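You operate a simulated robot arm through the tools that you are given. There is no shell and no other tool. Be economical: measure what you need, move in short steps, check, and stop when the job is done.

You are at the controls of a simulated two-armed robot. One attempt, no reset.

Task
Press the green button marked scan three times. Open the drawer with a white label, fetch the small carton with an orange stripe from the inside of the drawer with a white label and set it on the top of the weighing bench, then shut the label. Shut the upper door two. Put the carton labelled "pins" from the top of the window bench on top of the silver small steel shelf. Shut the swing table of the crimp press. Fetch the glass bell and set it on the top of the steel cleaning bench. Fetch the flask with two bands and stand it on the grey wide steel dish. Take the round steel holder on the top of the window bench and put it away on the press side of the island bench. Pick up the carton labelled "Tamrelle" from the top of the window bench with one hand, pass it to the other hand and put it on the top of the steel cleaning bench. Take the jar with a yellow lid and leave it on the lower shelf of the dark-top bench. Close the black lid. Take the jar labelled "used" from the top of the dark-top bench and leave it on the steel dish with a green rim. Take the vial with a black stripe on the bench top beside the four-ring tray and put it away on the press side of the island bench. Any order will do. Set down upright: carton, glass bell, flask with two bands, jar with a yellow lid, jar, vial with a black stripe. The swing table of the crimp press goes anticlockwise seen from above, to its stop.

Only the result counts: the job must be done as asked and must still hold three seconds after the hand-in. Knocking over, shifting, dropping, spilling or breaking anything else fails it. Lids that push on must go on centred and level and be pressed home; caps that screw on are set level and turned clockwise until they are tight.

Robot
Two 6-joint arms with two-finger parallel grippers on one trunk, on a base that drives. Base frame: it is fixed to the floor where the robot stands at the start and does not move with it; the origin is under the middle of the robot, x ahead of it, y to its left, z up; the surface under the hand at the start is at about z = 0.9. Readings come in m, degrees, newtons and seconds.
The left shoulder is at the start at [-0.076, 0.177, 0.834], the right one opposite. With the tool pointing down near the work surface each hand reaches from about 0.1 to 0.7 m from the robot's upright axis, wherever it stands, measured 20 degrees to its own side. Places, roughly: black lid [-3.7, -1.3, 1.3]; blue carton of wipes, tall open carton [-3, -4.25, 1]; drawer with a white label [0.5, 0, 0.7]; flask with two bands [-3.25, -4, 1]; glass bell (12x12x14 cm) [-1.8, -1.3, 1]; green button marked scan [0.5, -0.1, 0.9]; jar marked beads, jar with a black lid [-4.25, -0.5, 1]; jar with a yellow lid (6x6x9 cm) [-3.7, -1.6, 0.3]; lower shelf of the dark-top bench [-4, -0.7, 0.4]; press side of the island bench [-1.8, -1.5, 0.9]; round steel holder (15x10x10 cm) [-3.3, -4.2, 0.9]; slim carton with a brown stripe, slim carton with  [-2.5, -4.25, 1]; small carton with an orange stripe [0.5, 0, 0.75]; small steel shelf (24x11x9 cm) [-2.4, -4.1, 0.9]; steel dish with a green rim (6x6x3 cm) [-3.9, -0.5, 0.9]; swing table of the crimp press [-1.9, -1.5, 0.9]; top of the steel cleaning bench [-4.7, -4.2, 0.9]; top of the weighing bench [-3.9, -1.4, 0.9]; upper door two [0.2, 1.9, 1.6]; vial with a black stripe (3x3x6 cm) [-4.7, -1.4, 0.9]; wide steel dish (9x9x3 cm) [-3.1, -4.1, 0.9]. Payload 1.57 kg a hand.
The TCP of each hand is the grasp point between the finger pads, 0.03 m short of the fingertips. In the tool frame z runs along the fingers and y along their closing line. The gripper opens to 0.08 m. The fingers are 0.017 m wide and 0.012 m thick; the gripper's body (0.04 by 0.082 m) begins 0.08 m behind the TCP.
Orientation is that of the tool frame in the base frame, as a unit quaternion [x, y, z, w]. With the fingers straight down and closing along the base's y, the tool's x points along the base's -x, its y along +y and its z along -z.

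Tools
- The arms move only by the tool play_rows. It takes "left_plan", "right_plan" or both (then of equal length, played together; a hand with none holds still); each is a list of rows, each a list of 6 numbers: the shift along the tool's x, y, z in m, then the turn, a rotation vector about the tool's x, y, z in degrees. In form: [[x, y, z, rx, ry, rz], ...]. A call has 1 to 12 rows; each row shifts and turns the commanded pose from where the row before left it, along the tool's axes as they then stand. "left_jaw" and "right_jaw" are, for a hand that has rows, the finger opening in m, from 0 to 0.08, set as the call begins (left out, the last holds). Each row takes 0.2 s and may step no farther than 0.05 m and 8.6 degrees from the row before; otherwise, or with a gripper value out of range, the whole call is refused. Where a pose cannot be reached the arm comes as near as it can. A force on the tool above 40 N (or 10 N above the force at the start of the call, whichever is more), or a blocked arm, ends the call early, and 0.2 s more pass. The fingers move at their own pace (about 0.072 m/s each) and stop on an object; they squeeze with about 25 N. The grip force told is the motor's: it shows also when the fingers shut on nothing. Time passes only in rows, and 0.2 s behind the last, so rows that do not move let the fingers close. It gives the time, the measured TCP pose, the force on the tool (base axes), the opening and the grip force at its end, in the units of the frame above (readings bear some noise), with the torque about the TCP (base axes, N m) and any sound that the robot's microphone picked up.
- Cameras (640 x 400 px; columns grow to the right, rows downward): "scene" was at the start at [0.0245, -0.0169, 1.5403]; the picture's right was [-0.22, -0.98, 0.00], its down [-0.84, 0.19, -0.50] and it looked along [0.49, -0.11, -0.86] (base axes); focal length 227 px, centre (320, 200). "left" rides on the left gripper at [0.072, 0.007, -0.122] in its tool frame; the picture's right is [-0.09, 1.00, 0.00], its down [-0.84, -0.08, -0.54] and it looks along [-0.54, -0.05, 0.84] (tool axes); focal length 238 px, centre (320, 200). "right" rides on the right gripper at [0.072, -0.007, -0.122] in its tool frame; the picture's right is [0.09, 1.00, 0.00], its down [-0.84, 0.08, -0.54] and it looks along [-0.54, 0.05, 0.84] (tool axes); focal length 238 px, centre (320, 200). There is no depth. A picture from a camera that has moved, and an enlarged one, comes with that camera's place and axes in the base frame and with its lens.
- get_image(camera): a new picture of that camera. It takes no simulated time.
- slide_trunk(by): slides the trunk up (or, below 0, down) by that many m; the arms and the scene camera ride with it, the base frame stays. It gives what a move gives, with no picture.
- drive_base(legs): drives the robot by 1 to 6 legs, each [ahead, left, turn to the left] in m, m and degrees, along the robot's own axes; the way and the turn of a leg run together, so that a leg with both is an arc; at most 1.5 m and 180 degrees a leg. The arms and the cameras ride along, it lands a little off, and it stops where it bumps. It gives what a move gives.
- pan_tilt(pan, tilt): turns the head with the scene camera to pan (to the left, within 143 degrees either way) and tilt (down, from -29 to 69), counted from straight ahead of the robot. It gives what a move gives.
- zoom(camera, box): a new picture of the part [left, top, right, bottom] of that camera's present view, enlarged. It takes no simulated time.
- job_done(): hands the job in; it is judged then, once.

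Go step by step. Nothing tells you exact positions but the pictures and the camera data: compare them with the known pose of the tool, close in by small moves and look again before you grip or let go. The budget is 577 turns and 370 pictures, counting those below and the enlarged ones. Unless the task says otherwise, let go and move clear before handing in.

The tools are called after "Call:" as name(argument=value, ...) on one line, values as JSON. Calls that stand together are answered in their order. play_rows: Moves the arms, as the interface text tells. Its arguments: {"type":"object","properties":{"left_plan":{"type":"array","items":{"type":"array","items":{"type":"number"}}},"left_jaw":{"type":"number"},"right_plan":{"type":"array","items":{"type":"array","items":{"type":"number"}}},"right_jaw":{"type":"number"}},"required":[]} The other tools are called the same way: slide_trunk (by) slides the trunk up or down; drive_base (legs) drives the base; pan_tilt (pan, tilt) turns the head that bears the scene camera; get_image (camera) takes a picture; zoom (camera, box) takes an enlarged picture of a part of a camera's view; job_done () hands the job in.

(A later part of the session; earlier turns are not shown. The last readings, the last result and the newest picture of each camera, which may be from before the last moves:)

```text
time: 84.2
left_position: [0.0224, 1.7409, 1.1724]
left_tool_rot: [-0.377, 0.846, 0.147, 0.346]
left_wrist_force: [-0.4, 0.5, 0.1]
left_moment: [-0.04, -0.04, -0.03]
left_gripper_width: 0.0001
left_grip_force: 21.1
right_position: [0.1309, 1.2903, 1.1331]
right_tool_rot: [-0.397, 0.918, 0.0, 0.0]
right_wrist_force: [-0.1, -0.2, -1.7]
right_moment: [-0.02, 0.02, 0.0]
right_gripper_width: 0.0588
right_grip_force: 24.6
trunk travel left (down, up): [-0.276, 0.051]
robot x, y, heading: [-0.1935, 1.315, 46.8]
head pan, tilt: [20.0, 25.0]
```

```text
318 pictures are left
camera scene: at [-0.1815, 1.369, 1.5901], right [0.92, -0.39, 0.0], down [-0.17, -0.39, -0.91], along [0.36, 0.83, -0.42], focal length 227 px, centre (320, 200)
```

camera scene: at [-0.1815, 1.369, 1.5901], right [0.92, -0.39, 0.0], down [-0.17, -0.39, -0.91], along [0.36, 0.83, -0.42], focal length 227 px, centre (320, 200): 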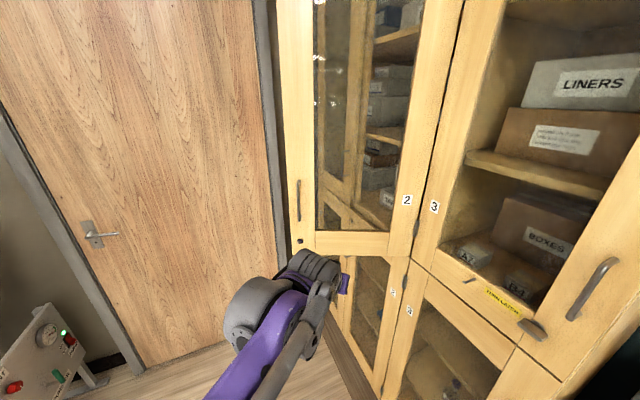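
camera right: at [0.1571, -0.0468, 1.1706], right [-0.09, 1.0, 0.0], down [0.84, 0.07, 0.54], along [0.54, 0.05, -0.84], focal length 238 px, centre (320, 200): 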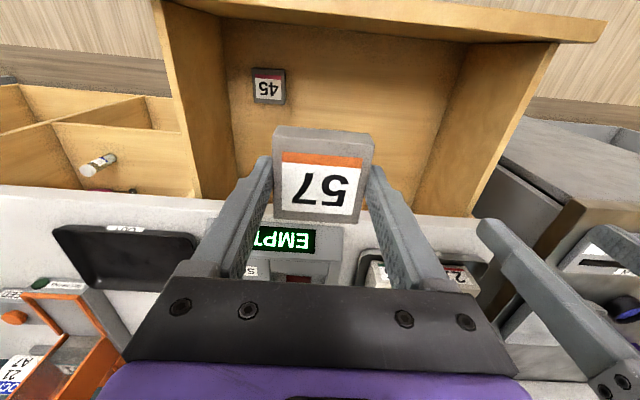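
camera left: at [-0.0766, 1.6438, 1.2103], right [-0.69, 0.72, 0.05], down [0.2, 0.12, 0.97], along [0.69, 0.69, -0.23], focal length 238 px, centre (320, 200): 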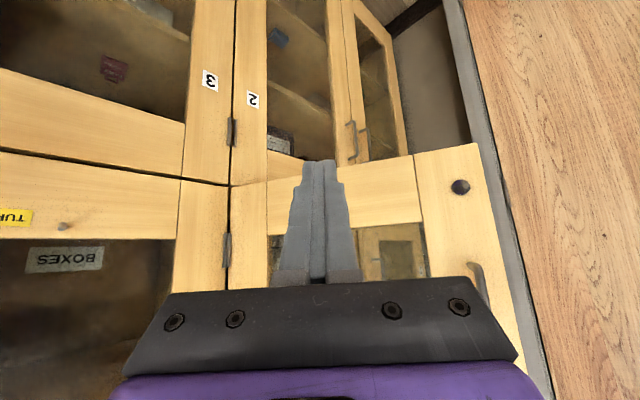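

The door's bottom rail spans z 1.08–1.17 and the door already leans a bit toward closing. I'll lower the tip slightly and push along its arc.

Call:
play_rows(left_plan=[[0.014, 0, 0.014, 0, 0, 0]])

Call:
drive_base(legs=[[0.134, 0.135, 0], [0.13, 0.022, 0]])

Call:
get_image(camera="left")

Call:
get_image(camera="scene")

```text
time: 84.6
left_position: [0.0204, 1.7397, 1.1529]
left_tool_rot: [-0.377, 0.846, 0.148, 0.347]
left_wrist_force: [0.5, 0.4, 0.8]
left_moment: [-0.03, 0.01, 0.02]
left_gripper_width: 0.0002
left_grip_force: 21.4
right_position: [0.1311, 1.2897, 1.1328]
right_tool_rot: [-0.397, 0.918, 0.0, -0.001]
right_wrist_force: [0.5, 0.0, -0.3]
right_moment: [0.02, 0.02, 0.0]
right_gripper_width: 0.0589
right_grip_force: 25.1
trunk travel left (down, up): [-0.276, 0.051]
robot x, y, heading: [-0.1894, 1.3172, 46.6]
head pan, tilt: [20.0, 25.0]
```

```text
time: 87.3
left_position: [0.0951, 2.0385, 1.1545]
left_tool_rot: [-0.376, 0.847, 0.147, 0.346]
left_wrist_force: [-0.3, 0.4, -0.3]
left_moment: [0.01, 0.01, -0.02]
left_gripper_width: 0.0
left_grip_force: 21.6
right_position: [0.2042, 1.5911, 1.1332]
right_tool_rot: [-0.395, 0.919, 0.0, 0.0]
right_wrist_force: [0.2, 0.7, -0.1]
right_moment: [0.01, -0.01, 0.02]
right_gripper_width: 0.0589
right_grip_force: 24.8
trunk travel left (down, up): [-0.276, 0.051]
robot x, y, heading: [-0.1179, 1.6155, 46.4]
head pan, tilt: [20.0, 25.0]
```

```text
317 pictures are left
camera left: at [-0.0032, 1.9432, 1.1901], right [-0.69, 0.72, 0.05], down [0.2, 0.12, 0.97], along [0.7, 0.68, -0.23], focal length 238 px, centre (320, 200)
```

left: 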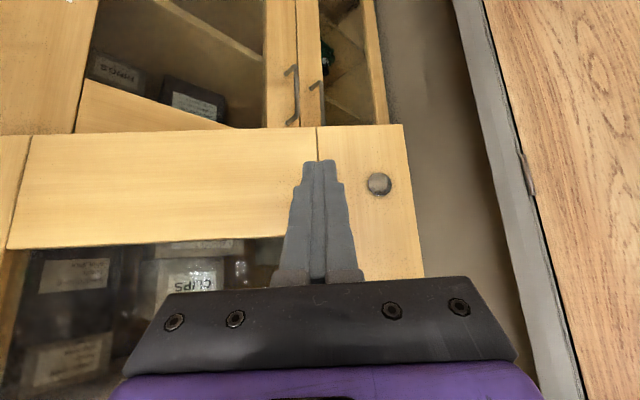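

```text
316 pictures are left
camera scene: at [-0.1093, 1.6696, 1.59], right [0.92, -0.4, 0.0], down [-0.17, -0.39, -0.91], along [0.36, 0.83, -0.42], focal length 227 px, centre (320, 200)
```

scene: 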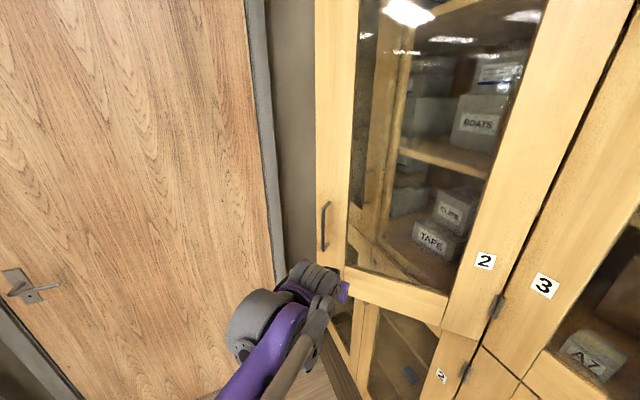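

The door is about half closed. I'll back off, swing to face the cabinet squarely, and finish the push from there.

Call:
drive_base(legs=[[-0.1, 0, 0], [0.125, 0.386, 0], [0, 0, -41]])

Call:
get_image(camera="left")

Call:
get_image(camera="scene")

```text
time: 93.8
left_position: [0.0591, 2.0847, 1.1525]
left_tool_rot: [-0.068, 0.924, 0.022, 0.375]
left_wrist_force: [0.0, 0.0, 0.8]
left_moment: [-0.04, 0.01, 0.03]
left_gripper_width: 0.0003
left_grip_force: 21.6
right_position: [-0.143, 1.6683, 1.1317]
right_tool_rot: [-0.062, 0.998, 0.0, 0.0]
right_wrist_force: [1.1, -0.6, -0.7]
right_moment: [-0.02, -0.01, -0.01]
right_gripper_width: 0.0591
right_grip_force: 24.8
trunk travel left (down, up): [-0.276, 0.051]
robot x, y, heading: [-0.3749, 1.8962, 7.0]
head pan, tilt: [20.0, 25.0]
```

```text
315 pictures are left
camera left: at [-0.0782, 2.0719, 1.1902], right [-0.07, 1.0, 0.05], down [0.23, -0.03, 0.97], along [0.97, 0.09, -0.23], focal length 238 px, centre (320, 200)
```

left: 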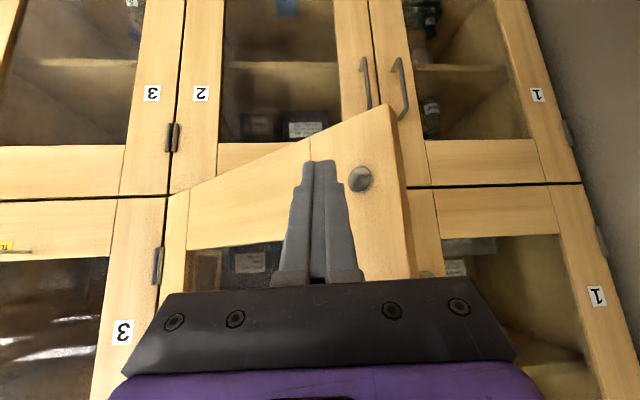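

```text
314 pictures are left
camera scene: at [-0.3324, 1.9279, 1.5901], right [0.46, -0.89, 0.0], down [-0.38, -0.19, -0.91], along [0.81, 0.41, -0.42], focal length 227 px, centre (320, 200)
```

scene: 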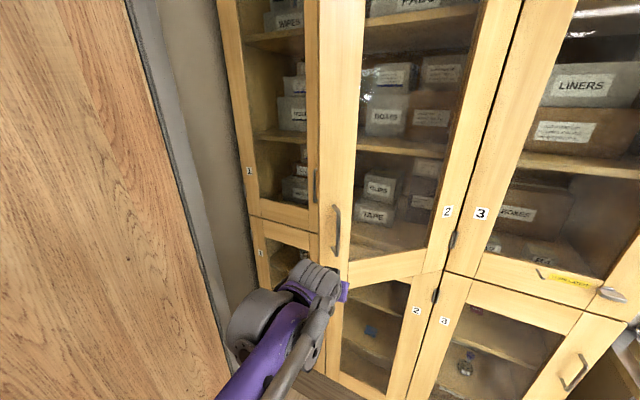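

Call:
drive_base(legs=[[0.17, 0, 0]])

Call:
get_image(camera="left")

```text
time: 95.2
left_position: [0.2229, 2.1056, 1.154]
left_tool_rot: [-0.069, 0.924, 0.022, 0.376]
left_wrist_force: [0.2, -0.3, 0.2]
left_moment: [-0.07, 0.05, 0.01]
left_gripper_width: 0.0
left_grip_force: 21.4
right_position: [0.0208, 1.6886, 1.1333]
right_tool_rot: [-0.063, 0.998, 0.001, 0.0]
right_wrist_force: [-0.2, -0.3, 0.0]
right_moment: [0.04, 0.03, -0.04]
right_gripper_width: 0.0592
right_grip_force: 24.9
trunk travel left (down, up): [-0.276, 0.051]
robot x, y, heading: [-0.2041, 1.9147, 7.1]
head pan, tilt: [20.0, 25.0]
```

```text
313 pictures are left
camera left: at [0.0857, 2.0925, 1.19], right [-0.08, 1.0, 0.05], down [0.23, -0.03, 0.97], along [0.97, 0.09, -0.23], focal length 238 px, centre (320, 200)
```

left: 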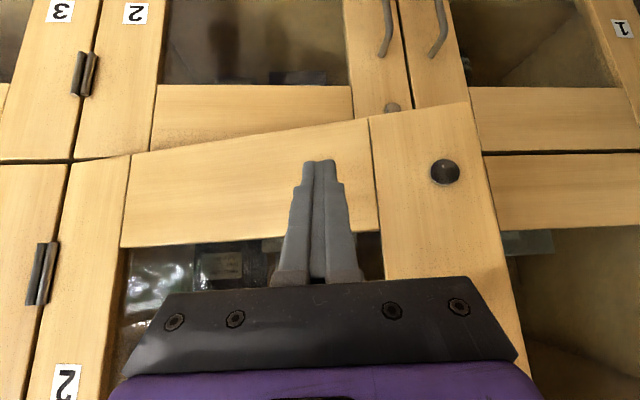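

Call:
play_rows(left_plan=[[-0.014, 0, 0.014, 0, 0, 0], [-0.014, 0, 0.014, 0, 0, 0], [-0.011, 0, 0.011, 0, 0, 0], [-0.007, 0, 0.007, 0, 0, 0], [-0.007, 0, 0.007, 0, 0, 0], [-0.004, 0, 0.004, 0, 0, 0], [-0.004, 0, 0.004, 0, 0, 0], [-0.004, 0, 0.004, 0, 0, 0], [-0.004, 0, 0.004, 0, 0, 0], [-0.004, 0, 0.004, 0, 0, 0]])

Call:
get_image(camera="left")

```text
time: 97.4
left_position: [0.3237, 2.1208, 1.1523]
left_tool_rot: [-0.069, 0.924, 0.022, 0.375]
left_wrist_force: [0.7, 0.1, -0.2]
left_moment: [0.01, 0.0, -0.03]
left_gripper_width: 0.0
left_grip_force: 21.7
right_position: [0.0204, 1.6886, 1.1333]
right_tool_rot: [-0.064, 0.998, 0.0, 0.001]
right_wrist_force: [-0.1, -0.3, -0.8]
right_moment: [0.03, 0.0, 0.01]
right_gripper_width: 0.0591
right_grip_force: 24.9
trunk travel left (down, up): [-0.276, 0.051]
robot x, y, heading: [-0.2085, 1.9127, 7.1]
head pan, tilt: [20.0, 25.0]
```

```text
312 pictures are left
camera left: at [0.1878, 2.107, 1.1889], right [-0.08, 1.0, 0.05], down [0.23, -0.03, 0.97], along [0.97, 0.09, -0.23], focal length 238 px, centre (320, 200)
```

left: 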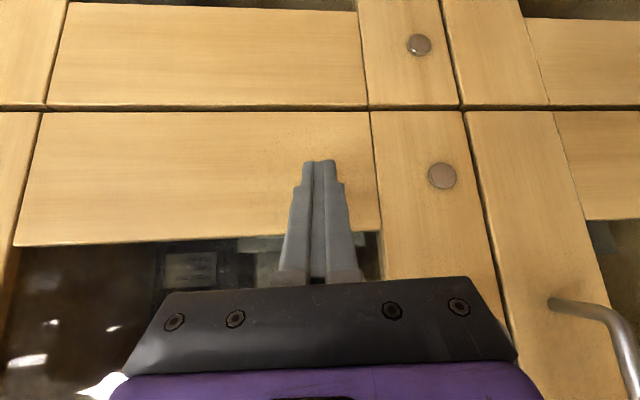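

It looks flush. A few more millimetres should confirm it has reached its stop.

Call:
play_rows(left_plan=[[-0.003, 0, 0.003, 0, 0, 0], [-0.003, 0, 0.003, 0, 0, 0], [-0.003, 0, 0.003, 0, 0, 0], [-0.003, 0, 0.003, 0, 0, 0], [-0.003, 0, 0.003, 0, 0, 0], [-0.003, 0, 0.003, 0, 0, 0], [0, 0, 0, 0, 0, 0]])

Call:
zoom(camera="left", box=[160, 0, 640, 300])

```text
time: 98.6
left_position: [0.3348, 2.1204, 1.152]
left_tool_rot: [-0.069, 0.926, 0.021, 0.371]
left_wrist_force: [-23.8, -3.2, 5.7]
left_moment: [-0.09, 0.18, -0.25]
left_gripper_width: 0.0001
left_grip_force: 21.1
right_position: [0.0177, 1.689, 1.1337]
right_tool_rot: [-0.062, 0.998, 0.0, 0.002]
right_wrist_force: [1.0, -0.8, -2.0]
right_moment: [0.04, 0.02, -0.01]
right_gripper_width: 0.0588
right_grip_force: 25.1
trunk travel left (down, up): [-0.276, 0.051]
robot x, y, heading: [-0.2103, 1.912, 7.2]
head pan, tilt: [20.0, 25.0]
stopped in row 5 (left hand): the force on the tool passed its limit at 44 N (the readings are from after the stop); the commanded pose is now the measured one
```

```text
1.33 times, centred on (400, 150) of left
camera zoom: at [0.1993, 2.108, 1.1903], right [-0.08, 1.0, 0.05], down [0.24, -0.03, 0.97], along [0.97, 0.09, -0.23], focal length 318 px, centre (213, 267)
```

zoom: 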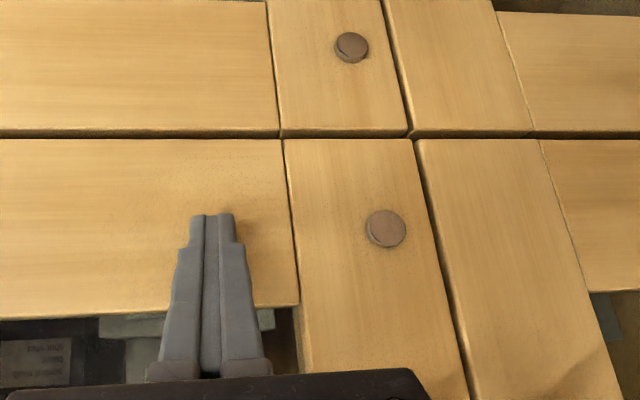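

Door two is at its stop. I'll withdraw and point the left hand down again, then look toward the rest of the room.

Call:
play_rows(left_plan=[[0.014, 0, -0.014, 0, 0, 0], [0.03, 0, -0.03, 0, 0, 0], [0.03, 0, -0.03, 0, 0, 0], [0.0, 0, 0, 0, 7.5, 0], [0, 0, 0, 0, 7.5, 0], [0, 0, 0, 0, 7.5, 0], [0, 0, 0, 0, 7.5, 0], [0, 0, 0, 0, 7.5, 0], [0, 0, 0, 0, 7.0, 0], [0.03, 0, 0, 0, 0, 0], [0.03, 0, 0, 0, 0, 0]])

Call:
drive_base(legs=[[-0.5, 0, 0], [0, 0, -130]])

Call:
pan_tilt(pan=0, tilt=20)

Call:
get_image(camera="scene")

```text
time: 101.0
left_position: [0.1785, 2.0985, 1.1494]
left_tool_rot: [-0.071, 0.997, -0.007, -0.007]
left_wrist_force: [1.1, 0.7, 0.8]
left_moment: [-0.01, -0.03, 0.01]
left_gripper_width: 0.0
left_grip_force: 21.3
right_position: [0.0196, 1.6883, 1.133]
right_tool_rot: [-0.063, 0.998, 0.0, 0.001]
right_wrist_force: [0.6, 0.4, -0.7]
right_moment: [-0.01, -0.01, -0.01]
right_gripper_width: 0.0587
right_grip_force: 25.0
trunk travel left (down, up): [-0.276, 0.051]
robot x, y, heading: [-0.2085, 1.9127, 7.1]
head pan, tilt: [20.0, 25.0]
```

```text
time: 109.2
left_position: [-0.788, 1.4383, 1.1492]
left_tool_rot: [0.868, 0.496, 0.003, -0.008]
left_wrist_force: [0.2, -0.4, 0.3]
left_moment: [-0.02, -0.03, 0.01]
left_gripper_width: 0.0001
left_grip_force: 21.2
right_position: [-1.0098, 1.8189, 1.1335]
right_tool_rot: [0.873, 0.489, 0.0, -0.001]
right_wrist_force: [0.4, 0.2, -0.2]
right_moment: [-0.03, -0.01, 0.04]
right_gripper_width: 0.0588
right_grip_force: 25.7
trunk travel left (down, up): [-0.276, 0.051]
robot x, y, heading: [-0.6878, 1.861, -121.5]
head pan, tilt: [20.0, 25.0]
```

```text
time: 110.0
left_position: [-0.7886, 1.4391, 1.1496]
left_tool_rot: [0.869, 0.495, 0.003, -0.008]
left_wrist_force: [0.3, -0.4, 0.5]
left_moment: [0.01, -0.04, 0.03]
left_gripper_width: 0.0002
left_grip_force: 20.8
right_position: [-1.0083, 1.8189, 1.1332]
right_tool_rot: [0.873, 0.488, 0.0, 0.0]
right_wrist_force: [0.2, -0.2, -0.2]
right_moment: [0.0, 0.01, 0.01]
right_gripper_width: 0.059
right_grip_force: 25.5
trunk travel left (down, up): [-0.276, 0.051]
robot x, y, heading: [-0.6878, 1.8617, -121.4]
head pan, tilt: [0.0, 20.0]
```

```text
310 pictures are left
camera scene: at [-0.7158, 1.8113, 1.5982], right [-0.85, 0.52, 0.0], down [0.18, 0.29, -0.94], along [-0.49, -0.8, -0.34], focal length 227 px, centre (320, 200)
```

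scene: 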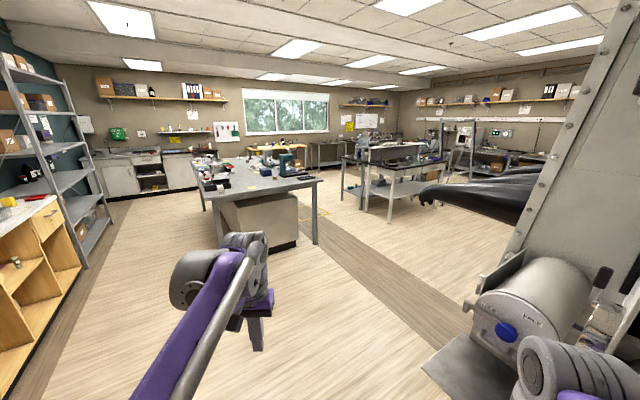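

Call:
zoom(camera="scene", box=[180, 120, 340, 220])

Call:
zoom(camera="scene", box=[320, 90, 560, 240])

```text
4.00 times, centred on (260, 170) of scene
camera zoom: at [-0.7158, 1.8113, 1.5982], right [-0.85, 0.52, 0.0], down [0.18, 0.29, -0.94], along [-0.49, -0.8, -0.34], focal length 908 px, centre (560, 320)
```

zoom: 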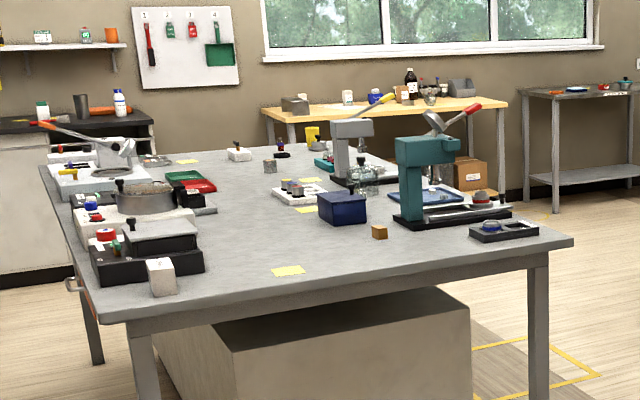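

```text
2.67 times, centred on (440, 165) of scene
camera zoom: at [-0.7158, 1.8113, 1.5982], right [-0.85, 0.52, 0.0], down [0.18, 0.29, -0.94], along [-0.49, -0.8, -0.34], focal length 605 px, centre (0, 293)
```

zoom: 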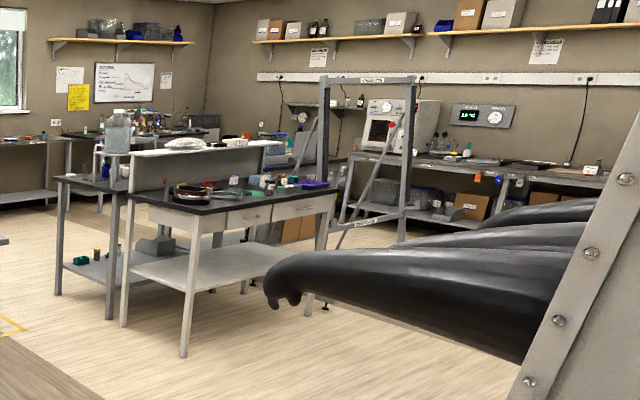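

I can see the island bench (x -0.8 to -2.05, north edge y ≈ -0.45) and the dark-top/weighing double bench beyond. I'll drive clear of the autoclave toward the island's west side.

Call:
drive_base(legs=[[0, 0.25, 0], [1.35, 0, 0]])

Call:
pan_tilt(pan=-45, tilt=20)

Call:
get_image(camera="scene")

```text
time: 119.0
left_position: [-1.2078, 0.1541, 1.1498]
left_tool_rot: [0.854, 0.521, 0.003, -0.009]
left_wrist_force: [0.1, 0.3, -0.4]
left_moment: [0.02, -0.01, -0.05]
left_gripper_width: 0.0
left_grip_force: 21.2
right_position: [-1.4504, 0.5203, 1.1331]
right_tool_rot: [0.858, 0.513, 0.0, 0.001]
right_wrist_force: [-0.2, -0.1, -0.1]
right_moment: [-0.02, 0.02, -0.02]
right_gripper_width: 0.0589
right_grip_force: 24.6
trunk travel left (down, up): [-0.276, 0.051]
robot x, y, heading: [-1.1341, 0.5771, -118.2]
head pan, tilt: [0.0, 20.0]
```

```text
time: 120.2
left_position: [-1.2065, 0.1521, 1.1489]
left_tool_rot: [0.854, 0.52, 0.003, -0.009]
left_wrist_force: [0.2, -0.4, -0.1]
left_moment: [0.0, -0.02, 0.0]
left_gripper_width: 0.0002
left_grip_force: 21.4
right_position: [-1.4491, 0.5209, 1.1332]
right_tool_rot: [0.859, 0.513, 0.0, 0.0]
right_wrist_force: [0.6, -0.1, -0.8]
right_moment: [-0.02, -0.01, 0.01]
right_gripper_width: 0.0588
right_grip_force: 25.2
trunk travel left (down, up): [-0.276, 0.051]
robot x, y, heading: [-1.1359, 0.5798, -118.7]
head pan, tilt: [-45.0, 20.0]
```

```text
307 pictures are left
camera scene: at [-1.2019, 0.5852, 1.5982], right [-0.29, 0.96, 0.0], down [0.33, 0.1, -0.94], along [-0.9, -0.27, -0.34], focal length 227 px, centre (320, 200)
```

scene: 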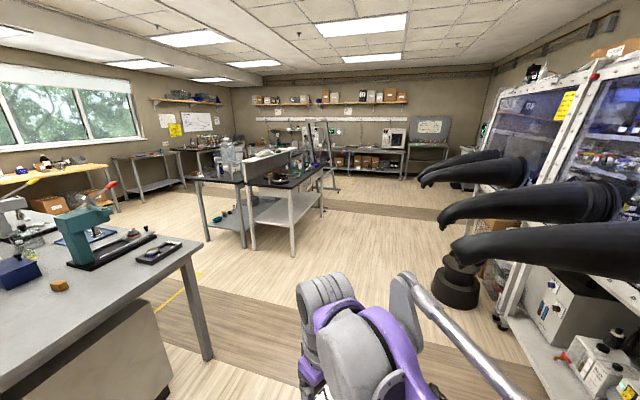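

The aisle between the island and the gloveboxes is free. I'll drive around the island's corner and turn to face its west (press) side.

Call:
drive_base(legs=[[1.0, -0.946, 0], [1.214, 0.488, 0], [0, 0, 118.5]])

Call:
pan_tilt(pan=0, tilt=35)

Call:
get_image(camera="scene")

```text
time: 140.1
left_position: [-2.2174, -0.9751, 1.1489]
left_tool_rot: [-0.021, 1.0, -0.006, -0.007]
left_wrist_force: [-0.6, -0.3, 1.3]
left_moment: [0.02, 0.02, 0.01]
left_gripper_width: 0.0002
left_grip_force: 21.2
right_position: [-2.4166, -1.3675, 1.1321]
right_tool_rot: [-0.012, 1.0, 0.0, -0.001]
right_wrist_force: [1.4, -0.8, 0.5]
right_moment: [-0.01, -0.01, 0.0]
right_gripper_width: 0.0589
right_grip_force: 24.7
trunk travel left (down, up): [-0.276, 0.051]
robot x, y, heading: [-2.6229, -1.123, 1.3]
head pan, tilt: [-45.0, 20.0]
```

```text
time: 141.2
left_position: [-2.2186, -0.9744, 1.149]
left_tool_rot: [-0.021, 1.0, -0.007, -0.006]
left_wrist_force: [0.6, 0.1, 0.0]
left_moment: [0.02, -0.03, 0.03]
left_gripper_width: 0.0002
left_grip_force: 21.9
right_position: [-2.4175, -1.3664, 1.1329]
right_tool_rot: [-0.012, 1.0, 0.0, 0.0]
right_wrist_force: [1.0, 0.1, -1.0]
right_moment: [0.02, 0.01, -0.03]
right_gripper_width: 0.0591
right_grip_force: 24.6
trunk travel left (down, up): [-0.276, 0.051]
robot x, y, heading: [-2.622, -1.1185, 1.4]
head pan, tilt: [0.0, 35.0]
```

```text
306 pictures are left
camera scene: at [-2.5768, -1.1218, 1.5744], right [0.02, -1.0, 0.0], down [-0.57, -0.01, -0.82], along [0.82, 0.02, -0.57], focal length 227 px, centre (320, 200)
```

scene: 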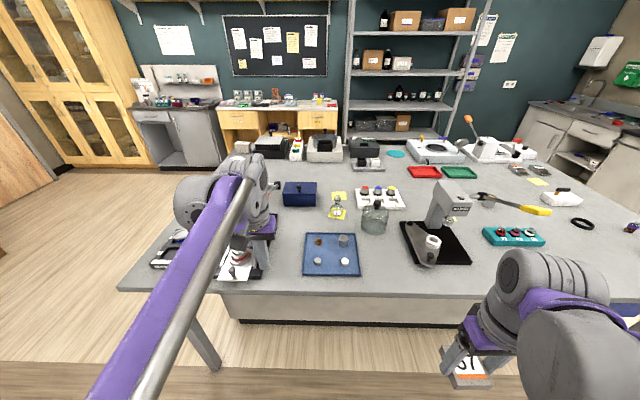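

Call:
zoom(camera="scene", box=[290, 170, 500, 300])

Call:
zoom(camera="scene", box=[450, 150, 640, 270])

```text
3.05 times, centred on (395, 235) of scene
camera zoom: at [-2.5768, -1.1218, 1.5744], right [0.02, -1.0, 0.0], down [-0.57, -0.01, -0.82], along [0.82, 0.02, -0.57], focal length 691 px, centre (91, 93)
```

zoom: 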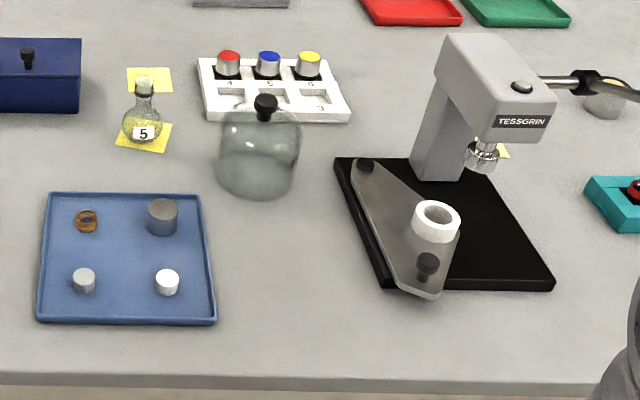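

```text
3.33 times, centred on (545, 210) of scene
camera zoom: at [-2.5768, -1.1218, 1.5744], right [0.02, -1.0, 0.0], down [-0.57, -0.01, -0.82], along [0.82, 0.02, -0.57], focal length 756 px, centre (-430, 167)
```

zoom: 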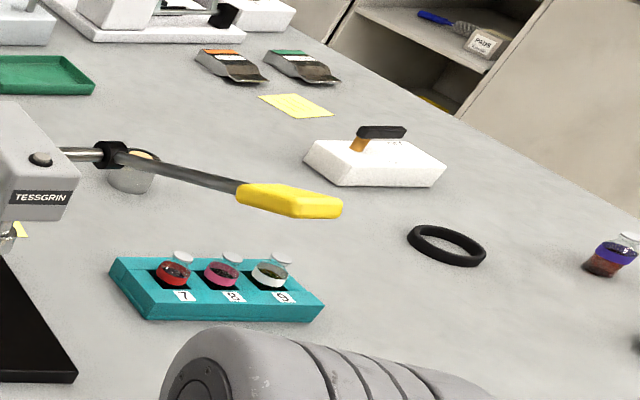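

The press's swing table pivots at about (-1.83, -1.49), with its knob at about (-2.04, -1.49). The knob must move toward -y and around. The bell's knob is near (-1.82, -1.34, 1.04). I'll sidestep so the left hand faces the press.

Call:
drive_base(legs=[[0, -0.5, -1.4]])

Call:
get_image(camera="scene")

Call:
get_image(camera="left")

```text
time: 146.2
left_position: [-2.2097, -1.496, 1.1508]
left_tool_rot: [-0.008, 1.0, -0.006, -0.007]
left_wrist_force: [0.1, -0.2, 0.1]
left_moment: [0.03, -0.01, 0.03]
left_gripper_width: 0.0
left_grip_force: 21.3
right_position: [-2.4178, -1.8822, 1.1334]
right_tool_rot: [0.001, 1.0, 0.0, 0.0]
right_wrist_force: [0.0, -0.3, -0.4]
right_moment: [-0.02, 0.01, 0.01]
right_gripper_width: 0.0592
right_grip_force: 25.0
trunk travel left (down, up): [-0.276, 0.051]
robot x, y, heading: [-2.6189, -1.6297, -0.2]
head pan, tilt: [0.0, 35.0]
```

```text
303 pictures are left
camera scene: at [-2.5713, -1.6322, 1.5743], right [0.0, -1.0, 0.0], down [-0.57, 0.0, -0.82], along [0.82, 0.0, -0.57], focal length 227 px, centre (320, 200)
```

scene: 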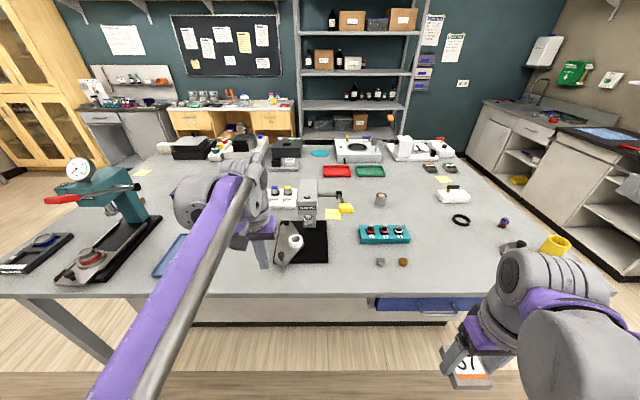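

```text
302 pictures are left
camera left: at [-2.2797, -1.4889, 1.2723], right [0.08, 1.0, -0.01], down [0.85, -0.06, 0.53], along [0.53, -0.05, -0.85], focal length 238 px, centre (320, 200)
```

left: 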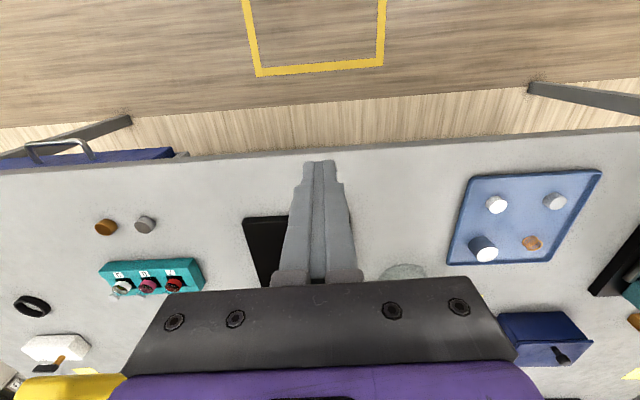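

Call:
zoom(camera="scene", box=[240, 160, 440, 285])

Call:
zoom(camera="scene", box=[0, 140, 200, 300])

```text
3.20 times, centred on (340, 222) of scene
camera zoom: at [-2.5713, -1.6322, 1.5743], right [0.0, -1.0, 0.0], down [-0.57, 0.0, -0.82], along [0.82, 0.0, -0.57], focal length 726 px, centre (256, 128)
```

zoom: 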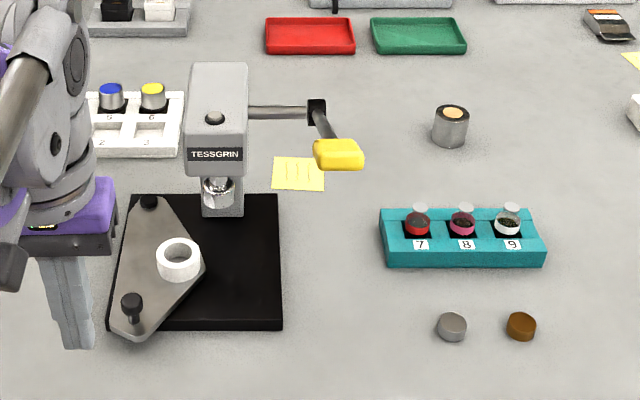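

```text
2.50 times, centred on (100, 220) of scene
camera zoom: at [-2.5713, -1.6322, 1.5743], right [0.0, -1.0, 0.0], down [-0.57, 0.0, -0.82], along [0.82, 0.0, -0.57], focal length 567 px, centre (870, 150)
```

zoom: 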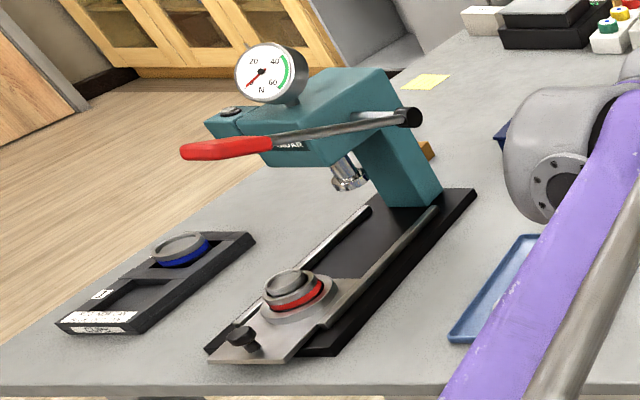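

The TESSGRIN is the crimp press with the swing table (the teal one slides). I'll place the closed left fingers on the +y side of its knob.

Call:
play_rows(left_plan=[[-0.046, 0.011, 0, 0, 0, 0], [-0.046, 0.011, 0, 0, 0, 0], [-0.046, 0.011, 0, 0, 0, 0], [-0.046, 0.011, 0, 0, 0, 0], [0, 0, 0.04, 0, 0, 0], [0, 0, 0.04, 0, 0, 0], [0, 0, 0, 0, 0, 0]])

Call:
get_image(camera="left")

Call:
zoom(camera="scene", box=[220, 140, 420, 265])

```text
time: 147.8
left_position: [-2.0384, -1.4487, 1.0591]
left_tool_rot: [-0.007, 1.0, -0.007, -0.007]
left_wrist_force: [-0.3, 0.4, 0.6]
left_moment: [0.03, -0.01, -0.02]
left_gripper_width: 0.0001
left_grip_force: 21.5
left hand out of reach, approached as far as the arm can: row 4
right_position: [-2.4176, -1.8819, 1.1338]
right_tool_rot: [0.001, 1.0, 0.0, 0.001]
right_wrist_force: [-0.2, 0.1, -1.1]
right_moment: [0.0, 0.0, 0.01]
right_gripper_width: 0.0589
right_grip_force: 25.2
trunk travel left (down, up): [-0.276, 0.051]
robot x, y, heading: [-2.6187, -1.6276, -0.3]
head pan, tilt: [0.0, 35.0]
```

```text
299 pictures are left
camera left: at [-2.1094, -1.4423, 1.182], right [0.08, 1.0, -0.01], down [0.85, -0.06, 0.53], along [0.53, -0.05, -0.85], focal length 238 px, centre (320, 200)
```

left: 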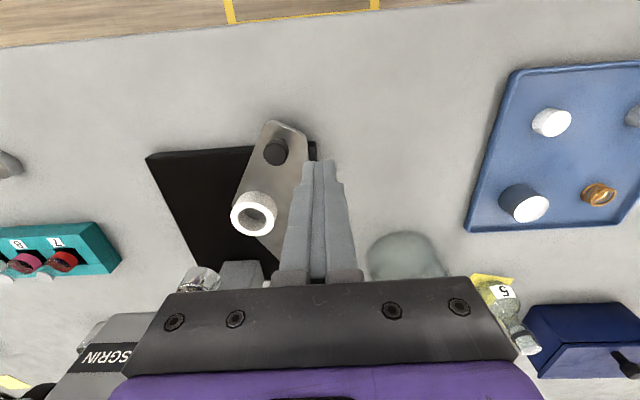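

```text
3.20 times, centred on (320, 202) of scene
camera zoom: at [-2.5718, -1.6322, 1.5744], right [0.0, -1.0, 0.0], down [-0.57, 0.0, -0.82], along [0.82, 0.0, -0.57], focal length 726 px, centre (320, 192)
```

zoom: 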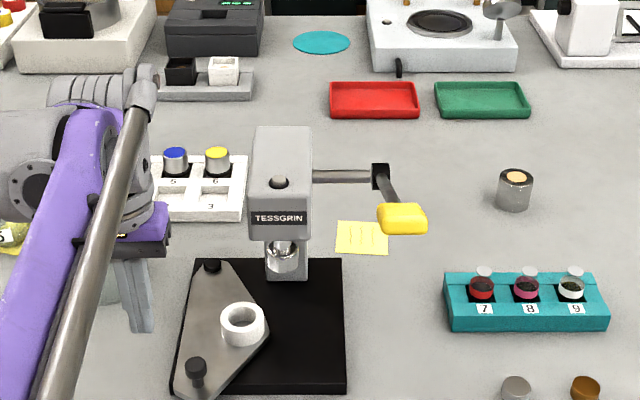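

Call:
drive_base(legs=[[0.09, 0, 0]])

Call:
play_rows(left_plan=[[0.035, 0, 0, 0, 0, 0], [0.035, 0, 0, 0, 0, 0], [0, 0, 0.04, 0, 0, 0], [0, 0, 0.03, 0, 0, 0], [0, 0, 0.01, 0, 0, 0], [0, 0, 0, 0, 0, 0]])

Call:
get_image(camera="left")

```text
time: 148.9
left_position: [-1.9482, -1.4505, 1.059]
left_tool_rot: [-0.007, 1.0, -0.006, -0.007]
left_wrist_force: [-0.4, 0.2, -0.6]
left_moment: [0.02, 0.01, 0.04]
left_gripper_width: 0.0
left_grip_force: 21.6
right_position: [-2.3287, -1.8822, 1.133]
right_tool_rot: [0.002, 1.0, 0.0, 0.0]
right_wrist_force: [0.4, -0.7, 0.3]
right_moment: [0.03, 0.04, 0.02]
right_gripper_width: 0.0589
right_grip_force: 25.0
trunk travel left (down, up): [-0.276, 0.051]
robot x, y, heading: [-2.5293, -1.6276, -0.2]
head pan, tilt: [0.0, 35.0]
```

```text
time: 150.3
left_position: [-2.0205, -1.4528, 0.9808]
left_tool_rot: [-0.007, 1.0, -0.006, -0.007]
left_wrist_force: [-1.5, 0.6, -0.1]
left_moment: [0.01, 0.01, -0.01]
left_gripper_width: 0.0
left_grip_force: 21.5
right_position: [-2.329, -1.8832, 1.1337]
right_tool_rot: [0.002, 1.0, -0.001, -0.001]
right_wrist_force: [0.2, -1.4, -1.6]
right_moment: [-0.01, 0.03, -0.02]
right_gripper_width: 0.059
right_grip_force: 24.7
trunk travel left (down, up): [-0.276, 0.051]
robot x, y, heading: [-2.5283, -1.6306, -0.1]
head pan, tilt: [0.0, 35.0]
```

```text
297 pictures are left
camera left: at [-2.0911, -1.4452, 1.104], right [0.08, 1.0, -0.01], down [0.85, -0.06, 0.53], along [0.53, -0.05, -0.85], focal length 238 px, centre (320, 200)
```

left: 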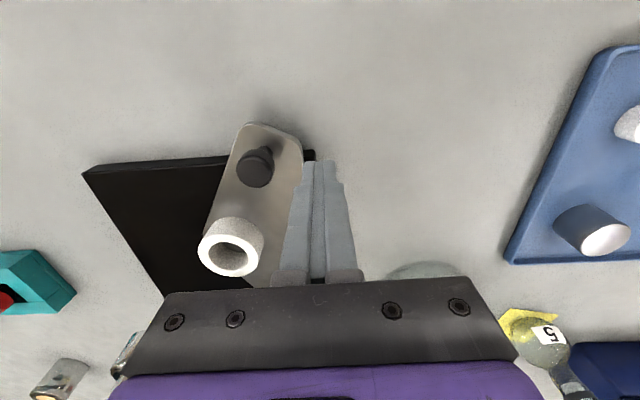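

Fingers are beside the knob. Pushing it along the arc.

Call:
play_rows(left_plan=[[0.0055, -0.018, 0, 0, 0, 0], [0, -0.018, 0, 0, 0, 0], [-0.001, -0.02, 0, 0, 0, 0], [-0.003, -0.0205, 0, 0, 0, 0], [-0.0055, -0.0195, 0, 0, 0, 0], [-0.0075, -0.019, 0, 0, 0, 0], [-0.009, -0.0185, 0, 0, 0, 0], [0, 0, 0, 0, 0, 0]])

Call:
get_image(camera="left")

Call:
zoom(camera="scene", box=[220, 140, 420, 265])

```text
time: 151.8
left_position: [-2.008, -1.5663, 0.9826]
left_tool_rot: [-0.011, 1.0, 0.003, -0.015]
left_wrist_force: [-10.4, 9.4, 2.1]
left_moment: [0.2, 0.23, -0.04]
left_gripper_width: 0.0
left_grip_force: 21.0
right_position: [-2.3288, -1.8812, 1.1322]
right_tool_rot: [0.0, 1.0, 0.0, 0.0]
right_wrist_force: [-0.6, 0.2, -0.6]
right_moment: [0.01, 0.06, -0.01]
right_gripper_width: 0.0589
right_grip_force: 25.1
trunk travel left (down, up): [-0.276, 0.051]
robot x, y, heading: [-2.526, -1.6283, -0.0]
head pan, tilt: [0.0, 35.0]
stopped in row 7 (left hand): the force on the tool passed its limit at 55 N (the readings are from after the stop); the commanded pose is now the measured one
```

```text
296 pictures are left
camera left: at [-2.0763, -1.5615, 1.1072], right [0.07, 1.0, 0.0], down [0.85, -0.06, 0.52], along [0.52, -0.03, -0.86], focal length 238 px, centre (320, 200)
```

left: 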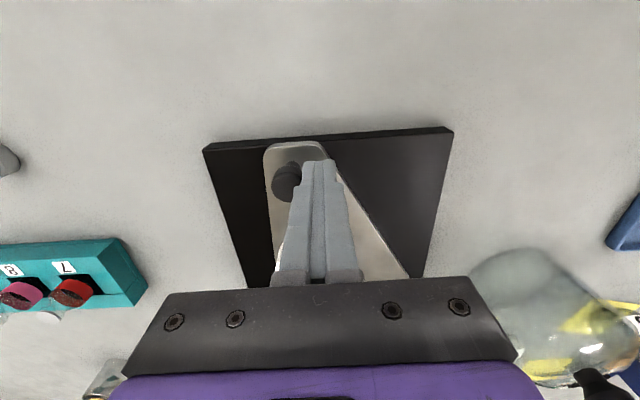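

```text
3.20 times, centred on (320, 202) of scene
camera zoom: at [-2.482, -1.6318, 1.5744], right [0.0, -1.0, 0.0], down [-0.57, 0.0, -0.82], along [0.82, 0.0, -0.57], focal length 726 px, centre (320, 192)
```

zoom: 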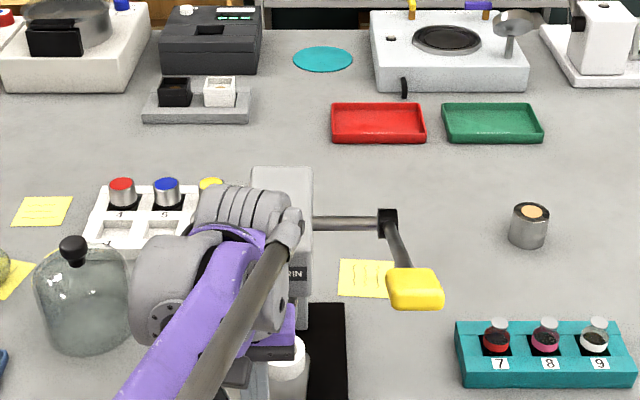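

It stopped with force. I'll back away and look at whether that is the table's end stop.

Call:
play_rows(left_plan=[[0.005, 0.02, 0, 0, 0, 0], [0.02, 0.03, -0.02, 0, 0, 0], [0.03, 0.03, -0.04, 0, 0, 0], [0.03, 0.03, -0.04, 0, 0, 0], [0.04, 0.02, -0.02, 0, 0, 0], [0.04, 0.02, 0, 0, 0, 0]])

Call:
zoom(camera="scene", box=[240, 170, 400, 290])

Call:
get_image(camera="left")

```text
refused: row 3 steps farther than a row can; nothing moved
```

```text
3.33 times, centred on (320, 230) of scene
camera zoom: at [-2.482, -1.6318, 1.5744], right [0.0, -1.0, 0.0], down [-0.57, 0.0, -0.82], along [0.82, 0.0, -0.57], focal length 756 px, centre (320, 100)
```

zoom: 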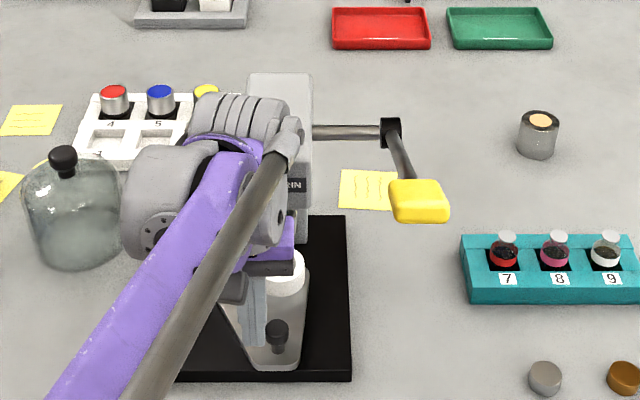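

```text
293 pictures are left
camera left: at [-2.0763, -1.5615, 1.1072], right [0.07, 1.0, 0.0], down [0.85, -0.06, 0.52], along [0.52, -0.03, -0.86], focal length 238 px, centre (320, 200)
```

left: 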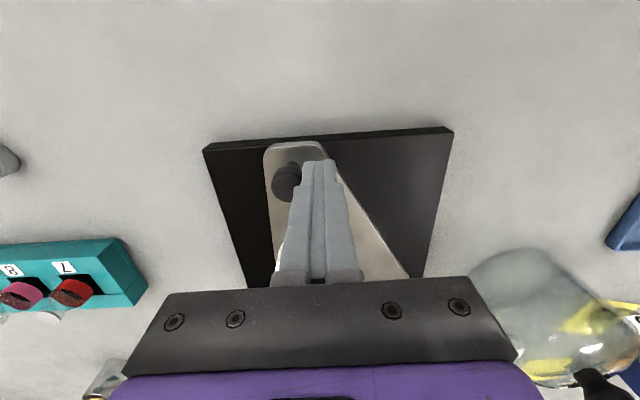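

Call:
play_rows(left_plan=[[0.005, 0.02, 0, 0, 0, 0], [0.02, 0.025, -0.02, 0, 0, 0], [0.02, 0.02, -0.035, 0, 0, 0], [0.03, 0.02, -0.03, 0, 0, 0], [0.04, 0.02, -0.02, 0, 0, 0], [0.04, 0.02, 0, 0, 0, 0], [0.04, 0.02, 0, 0, 0, 0]])

Call:
zoom(camera="scene", box=[240, 170, 400, 290])

```text
time: 153.4
left_position: [-2.2056, -1.4273, 1.094]
left_tool_rot: [-0.01, 1.0, 0.001, -0.013]
left_wrist_force: [0.5, 0.1, 0.3]
left_moment: [0.03, 0.01, -0.02]
left_gripper_width: 0.0002
left_grip_force: 21.0
right_position: [-2.3291, -1.8831, 1.1328]
right_tool_rot: [0.001, 1.0, 0.0, 0.001]
right_wrist_force: [1.1, -0.7, -0.6]
right_moment: [-0.02, 0.0, 0.0]
right_gripper_width: 0.0592
right_grip_force: 24.7
trunk travel left (down, up): [-0.276, 0.051]
robot x, y, heading: [-2.5258, -1.6323, -0.3]
head pan, tilt: [0.0, 35.0]
```

```text
3.33 times, centred on (320, 230) of scene
camera zoom: at [-2.4832, -1.6321, 1.5743], right [0.0, -1.0, 0.0], down [-0.57, 0.0, -0.82], along [0.82, 0.0, -0.57], focal length 756 px, centre (320, 100)
```

zoom: 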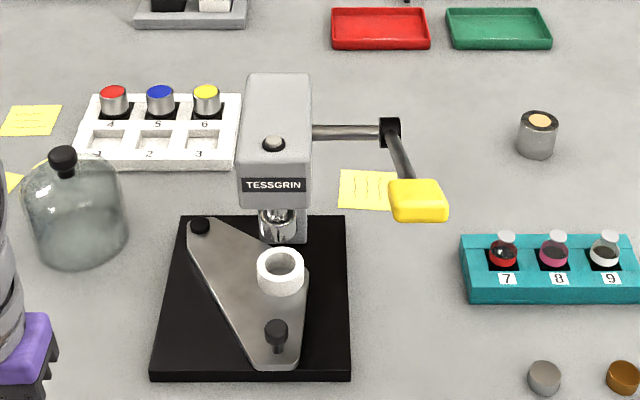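

The ring holder now sits right under the head: the swing table is at its stop. Next is the glass bell, so I'll raise the trunk and shift to reach its knob with the left hand.

Call:
slide_trunk(by=0.05)

Call:
drive_base(legs=[[0.055, 0.11, 0]])

Call:
play_rows(left_plan=[[-0.04, 0, -0.01, 0, 0, 0], [-0.04, 0, 0, 0, 0, 0], [-0.04, 0, 0, 0, 0, 0], [-0.04, 0, 0, 0, 0, 0], [0, 0, 0, 0, 0, 0]], left_jaw=0.05)

Call:
get_image(camera="left")

Call:
zoom(camera="scene", box=[160, 130, 400, 280])

```text
time: 154.4
left_position: [-2.2011, -1.4265, 1.1431]
left_tool_rot: [-0.011, 1.0, 0.001, -0.013]
left_wrist_force: [1.1, 0.0, 1.5]
left_moment: [0.0, -0.01, -0.01]
left_gripper_width: 0.0001
left_grip_force: 21.2
right_position: [-2.3275, -1.8819, 1.1828]
right_tool_rot: [0.0, 1.0, 0.0, 0.0]
right_wrist_force: [-0.3, 0.3, -0.4]
right_moment: [-0.01, 0.04, -0.02]
right_gripper_width: 0.0589
right_grip_force: 25.1
trunk travel left (down, up): [-0.326, 0.001]
robot x, y, heading: [-2.5278, -1.6282, -0.4]
head pan, tilt: [0.0, 35.0]
```

```text
time: 156.0
left_position: [-2.1456, -1.3148, 1.1428]
left_tool_rot: [-0.009, 1.0, 0.0, -0.013]
left_wrist_force: [-0.7, -0.7, -0.2]
left_moment: [-0.03, 0.02, -0.03]
left_gripper_width: 0.0
left_grip_force: 21.6
right_position: [-2.2718, -1.7696, 1.1831]
right_tool_rot: [0.0, 1.0, 0.0, 0.0]
right_wrist_force: [-0.3, -0.7, 0.2]
right_moment: [-0.01, -0.04, -0.03]
right_gripper_width: 0.0588
right_grip_force: 25.4
trunk travel left (down, up): [-0.326, 0.001]
robot x, y, heading: [-2.4751, -1.5237, -0.1]
head pan, tilt: [0.0, 35.0]
```

```text
time: 157.2
left_position: [-1.988, -1.3125, 1.1501]
left_tool_rot: [-0.009, 1.0, 0.0, -0.013]
left_wrist_force: [0.3, 0.0, 0.1]
left_moment: [0.0, 0.01, -0.02]
left_gripper_width: 0.0503
left_grip_force: 0.0
right_position: [-2.2728, -1.769, 1.1826]
right_tool_rot: [0.001, 1.0, 0.0, -0.001]
right_wrist_force: [0.3, 0.3, -1.0]
right_moment: [-0.01, -0.02, 0.0]
right_gripper_width: 0.059
right_grip_force: 25.3
trunk travel left (down, up): [-0.326, 0.001]
robot x, y, heading: [-2.4743, -1.5225, -0.0]
head pan, tilt: [0.0, 35.0]
```

```text
291 pictures are left
camera left: at [-2.0575, -1.3081, 1.2739], right [0.07, 1.0, 0.0], down [0.85, -0.06, 0.52], along [0.52, -0.04, -0.85], focal length 238 px, centre (320, 200)
```

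left: 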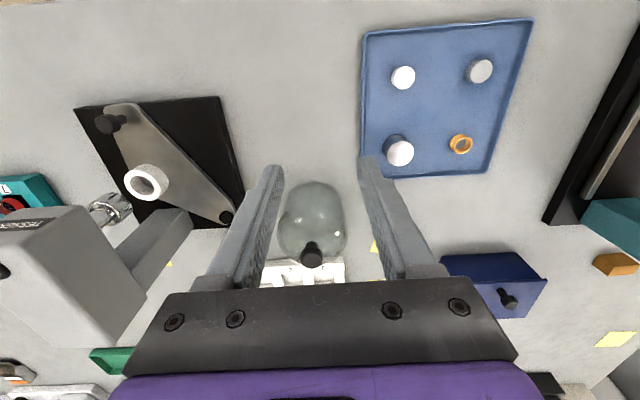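

```text
2.67 times, centred on (280, 205) of scene
camera zoom: at [-2.4289, -1.5199, 1.6269], right [0.0, -1.0, 0.0], down [-0.57, 0.0, -0.82], along [0.82, 0.0, -0.57], focal length 605 px, centre (427, 187)
```

zoom: 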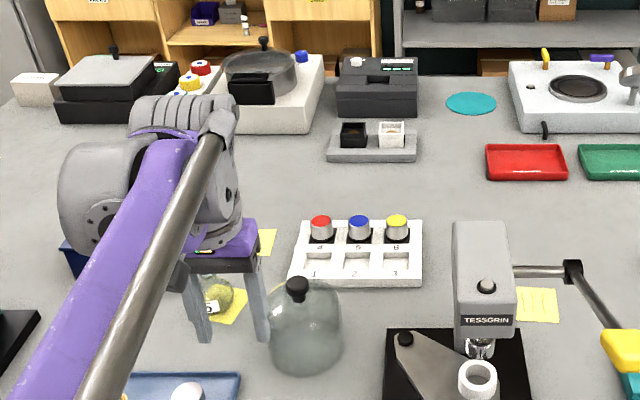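

The bell's knob is at about (-1.815, -1.338, 1.03). Moving above it.

Call:
play_rows(left_plan=[[-0.04, -0.006, 0, 0, 0, 0], [-0.04, -0.006, 0, 0, 0, 0], [-0.04, -0.006, 0, 0, 0, 0], [-0.04, -0.006, 0.01, 0, 0, 0], [-0.013, -0.002, 0.02, 0, 0, 0], [0, 0, 0, 0, 0, 0]])

Call:
get_image(camera="left")

```text
time: 158.6
left_position: [-1.8109, -1.3335, 1.115]
left_tool_rot: [-0.01, 1.0, 0.001, -0.013]
left_wrist_force: [0.2, 0.4, 0.2]
left_moment: [0.0, 0.0, 0.0]
left_gripper_width: 0.0501
left_grip_force: 0.1
right_position: [-2.273, -1.7692, 1.1831]
right_tool_rot: [0.001, 1.0, -0.001, 0.0]
right_wrist_force: [-0.4, 0.5, -0.1]
right_moment: [0.02, -0.04, 0.0]
right_gripper_width: 0.059
right_grip_force: 25.5
trunk travel left (down, up): [-0.326, 0.001]
robot x, y, heading: [-2.4704, -1.5184, -0.3]
head pan, tilt: [0.0, 35.0]
```

```text
289 pictures are left
camera left: at [-1.8805, -1.3298, 1.2393], right [0.07, 1.0, 0.0], down [0.85, -0.06, 0.52], along [0.52, -0.04, -0.85], focal length 238 px, centre (320, 200)
```

left: 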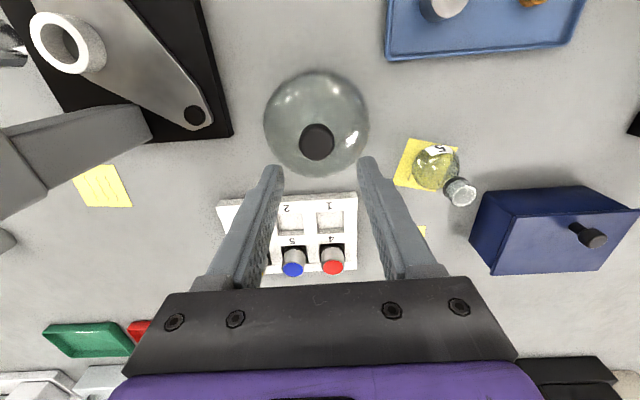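

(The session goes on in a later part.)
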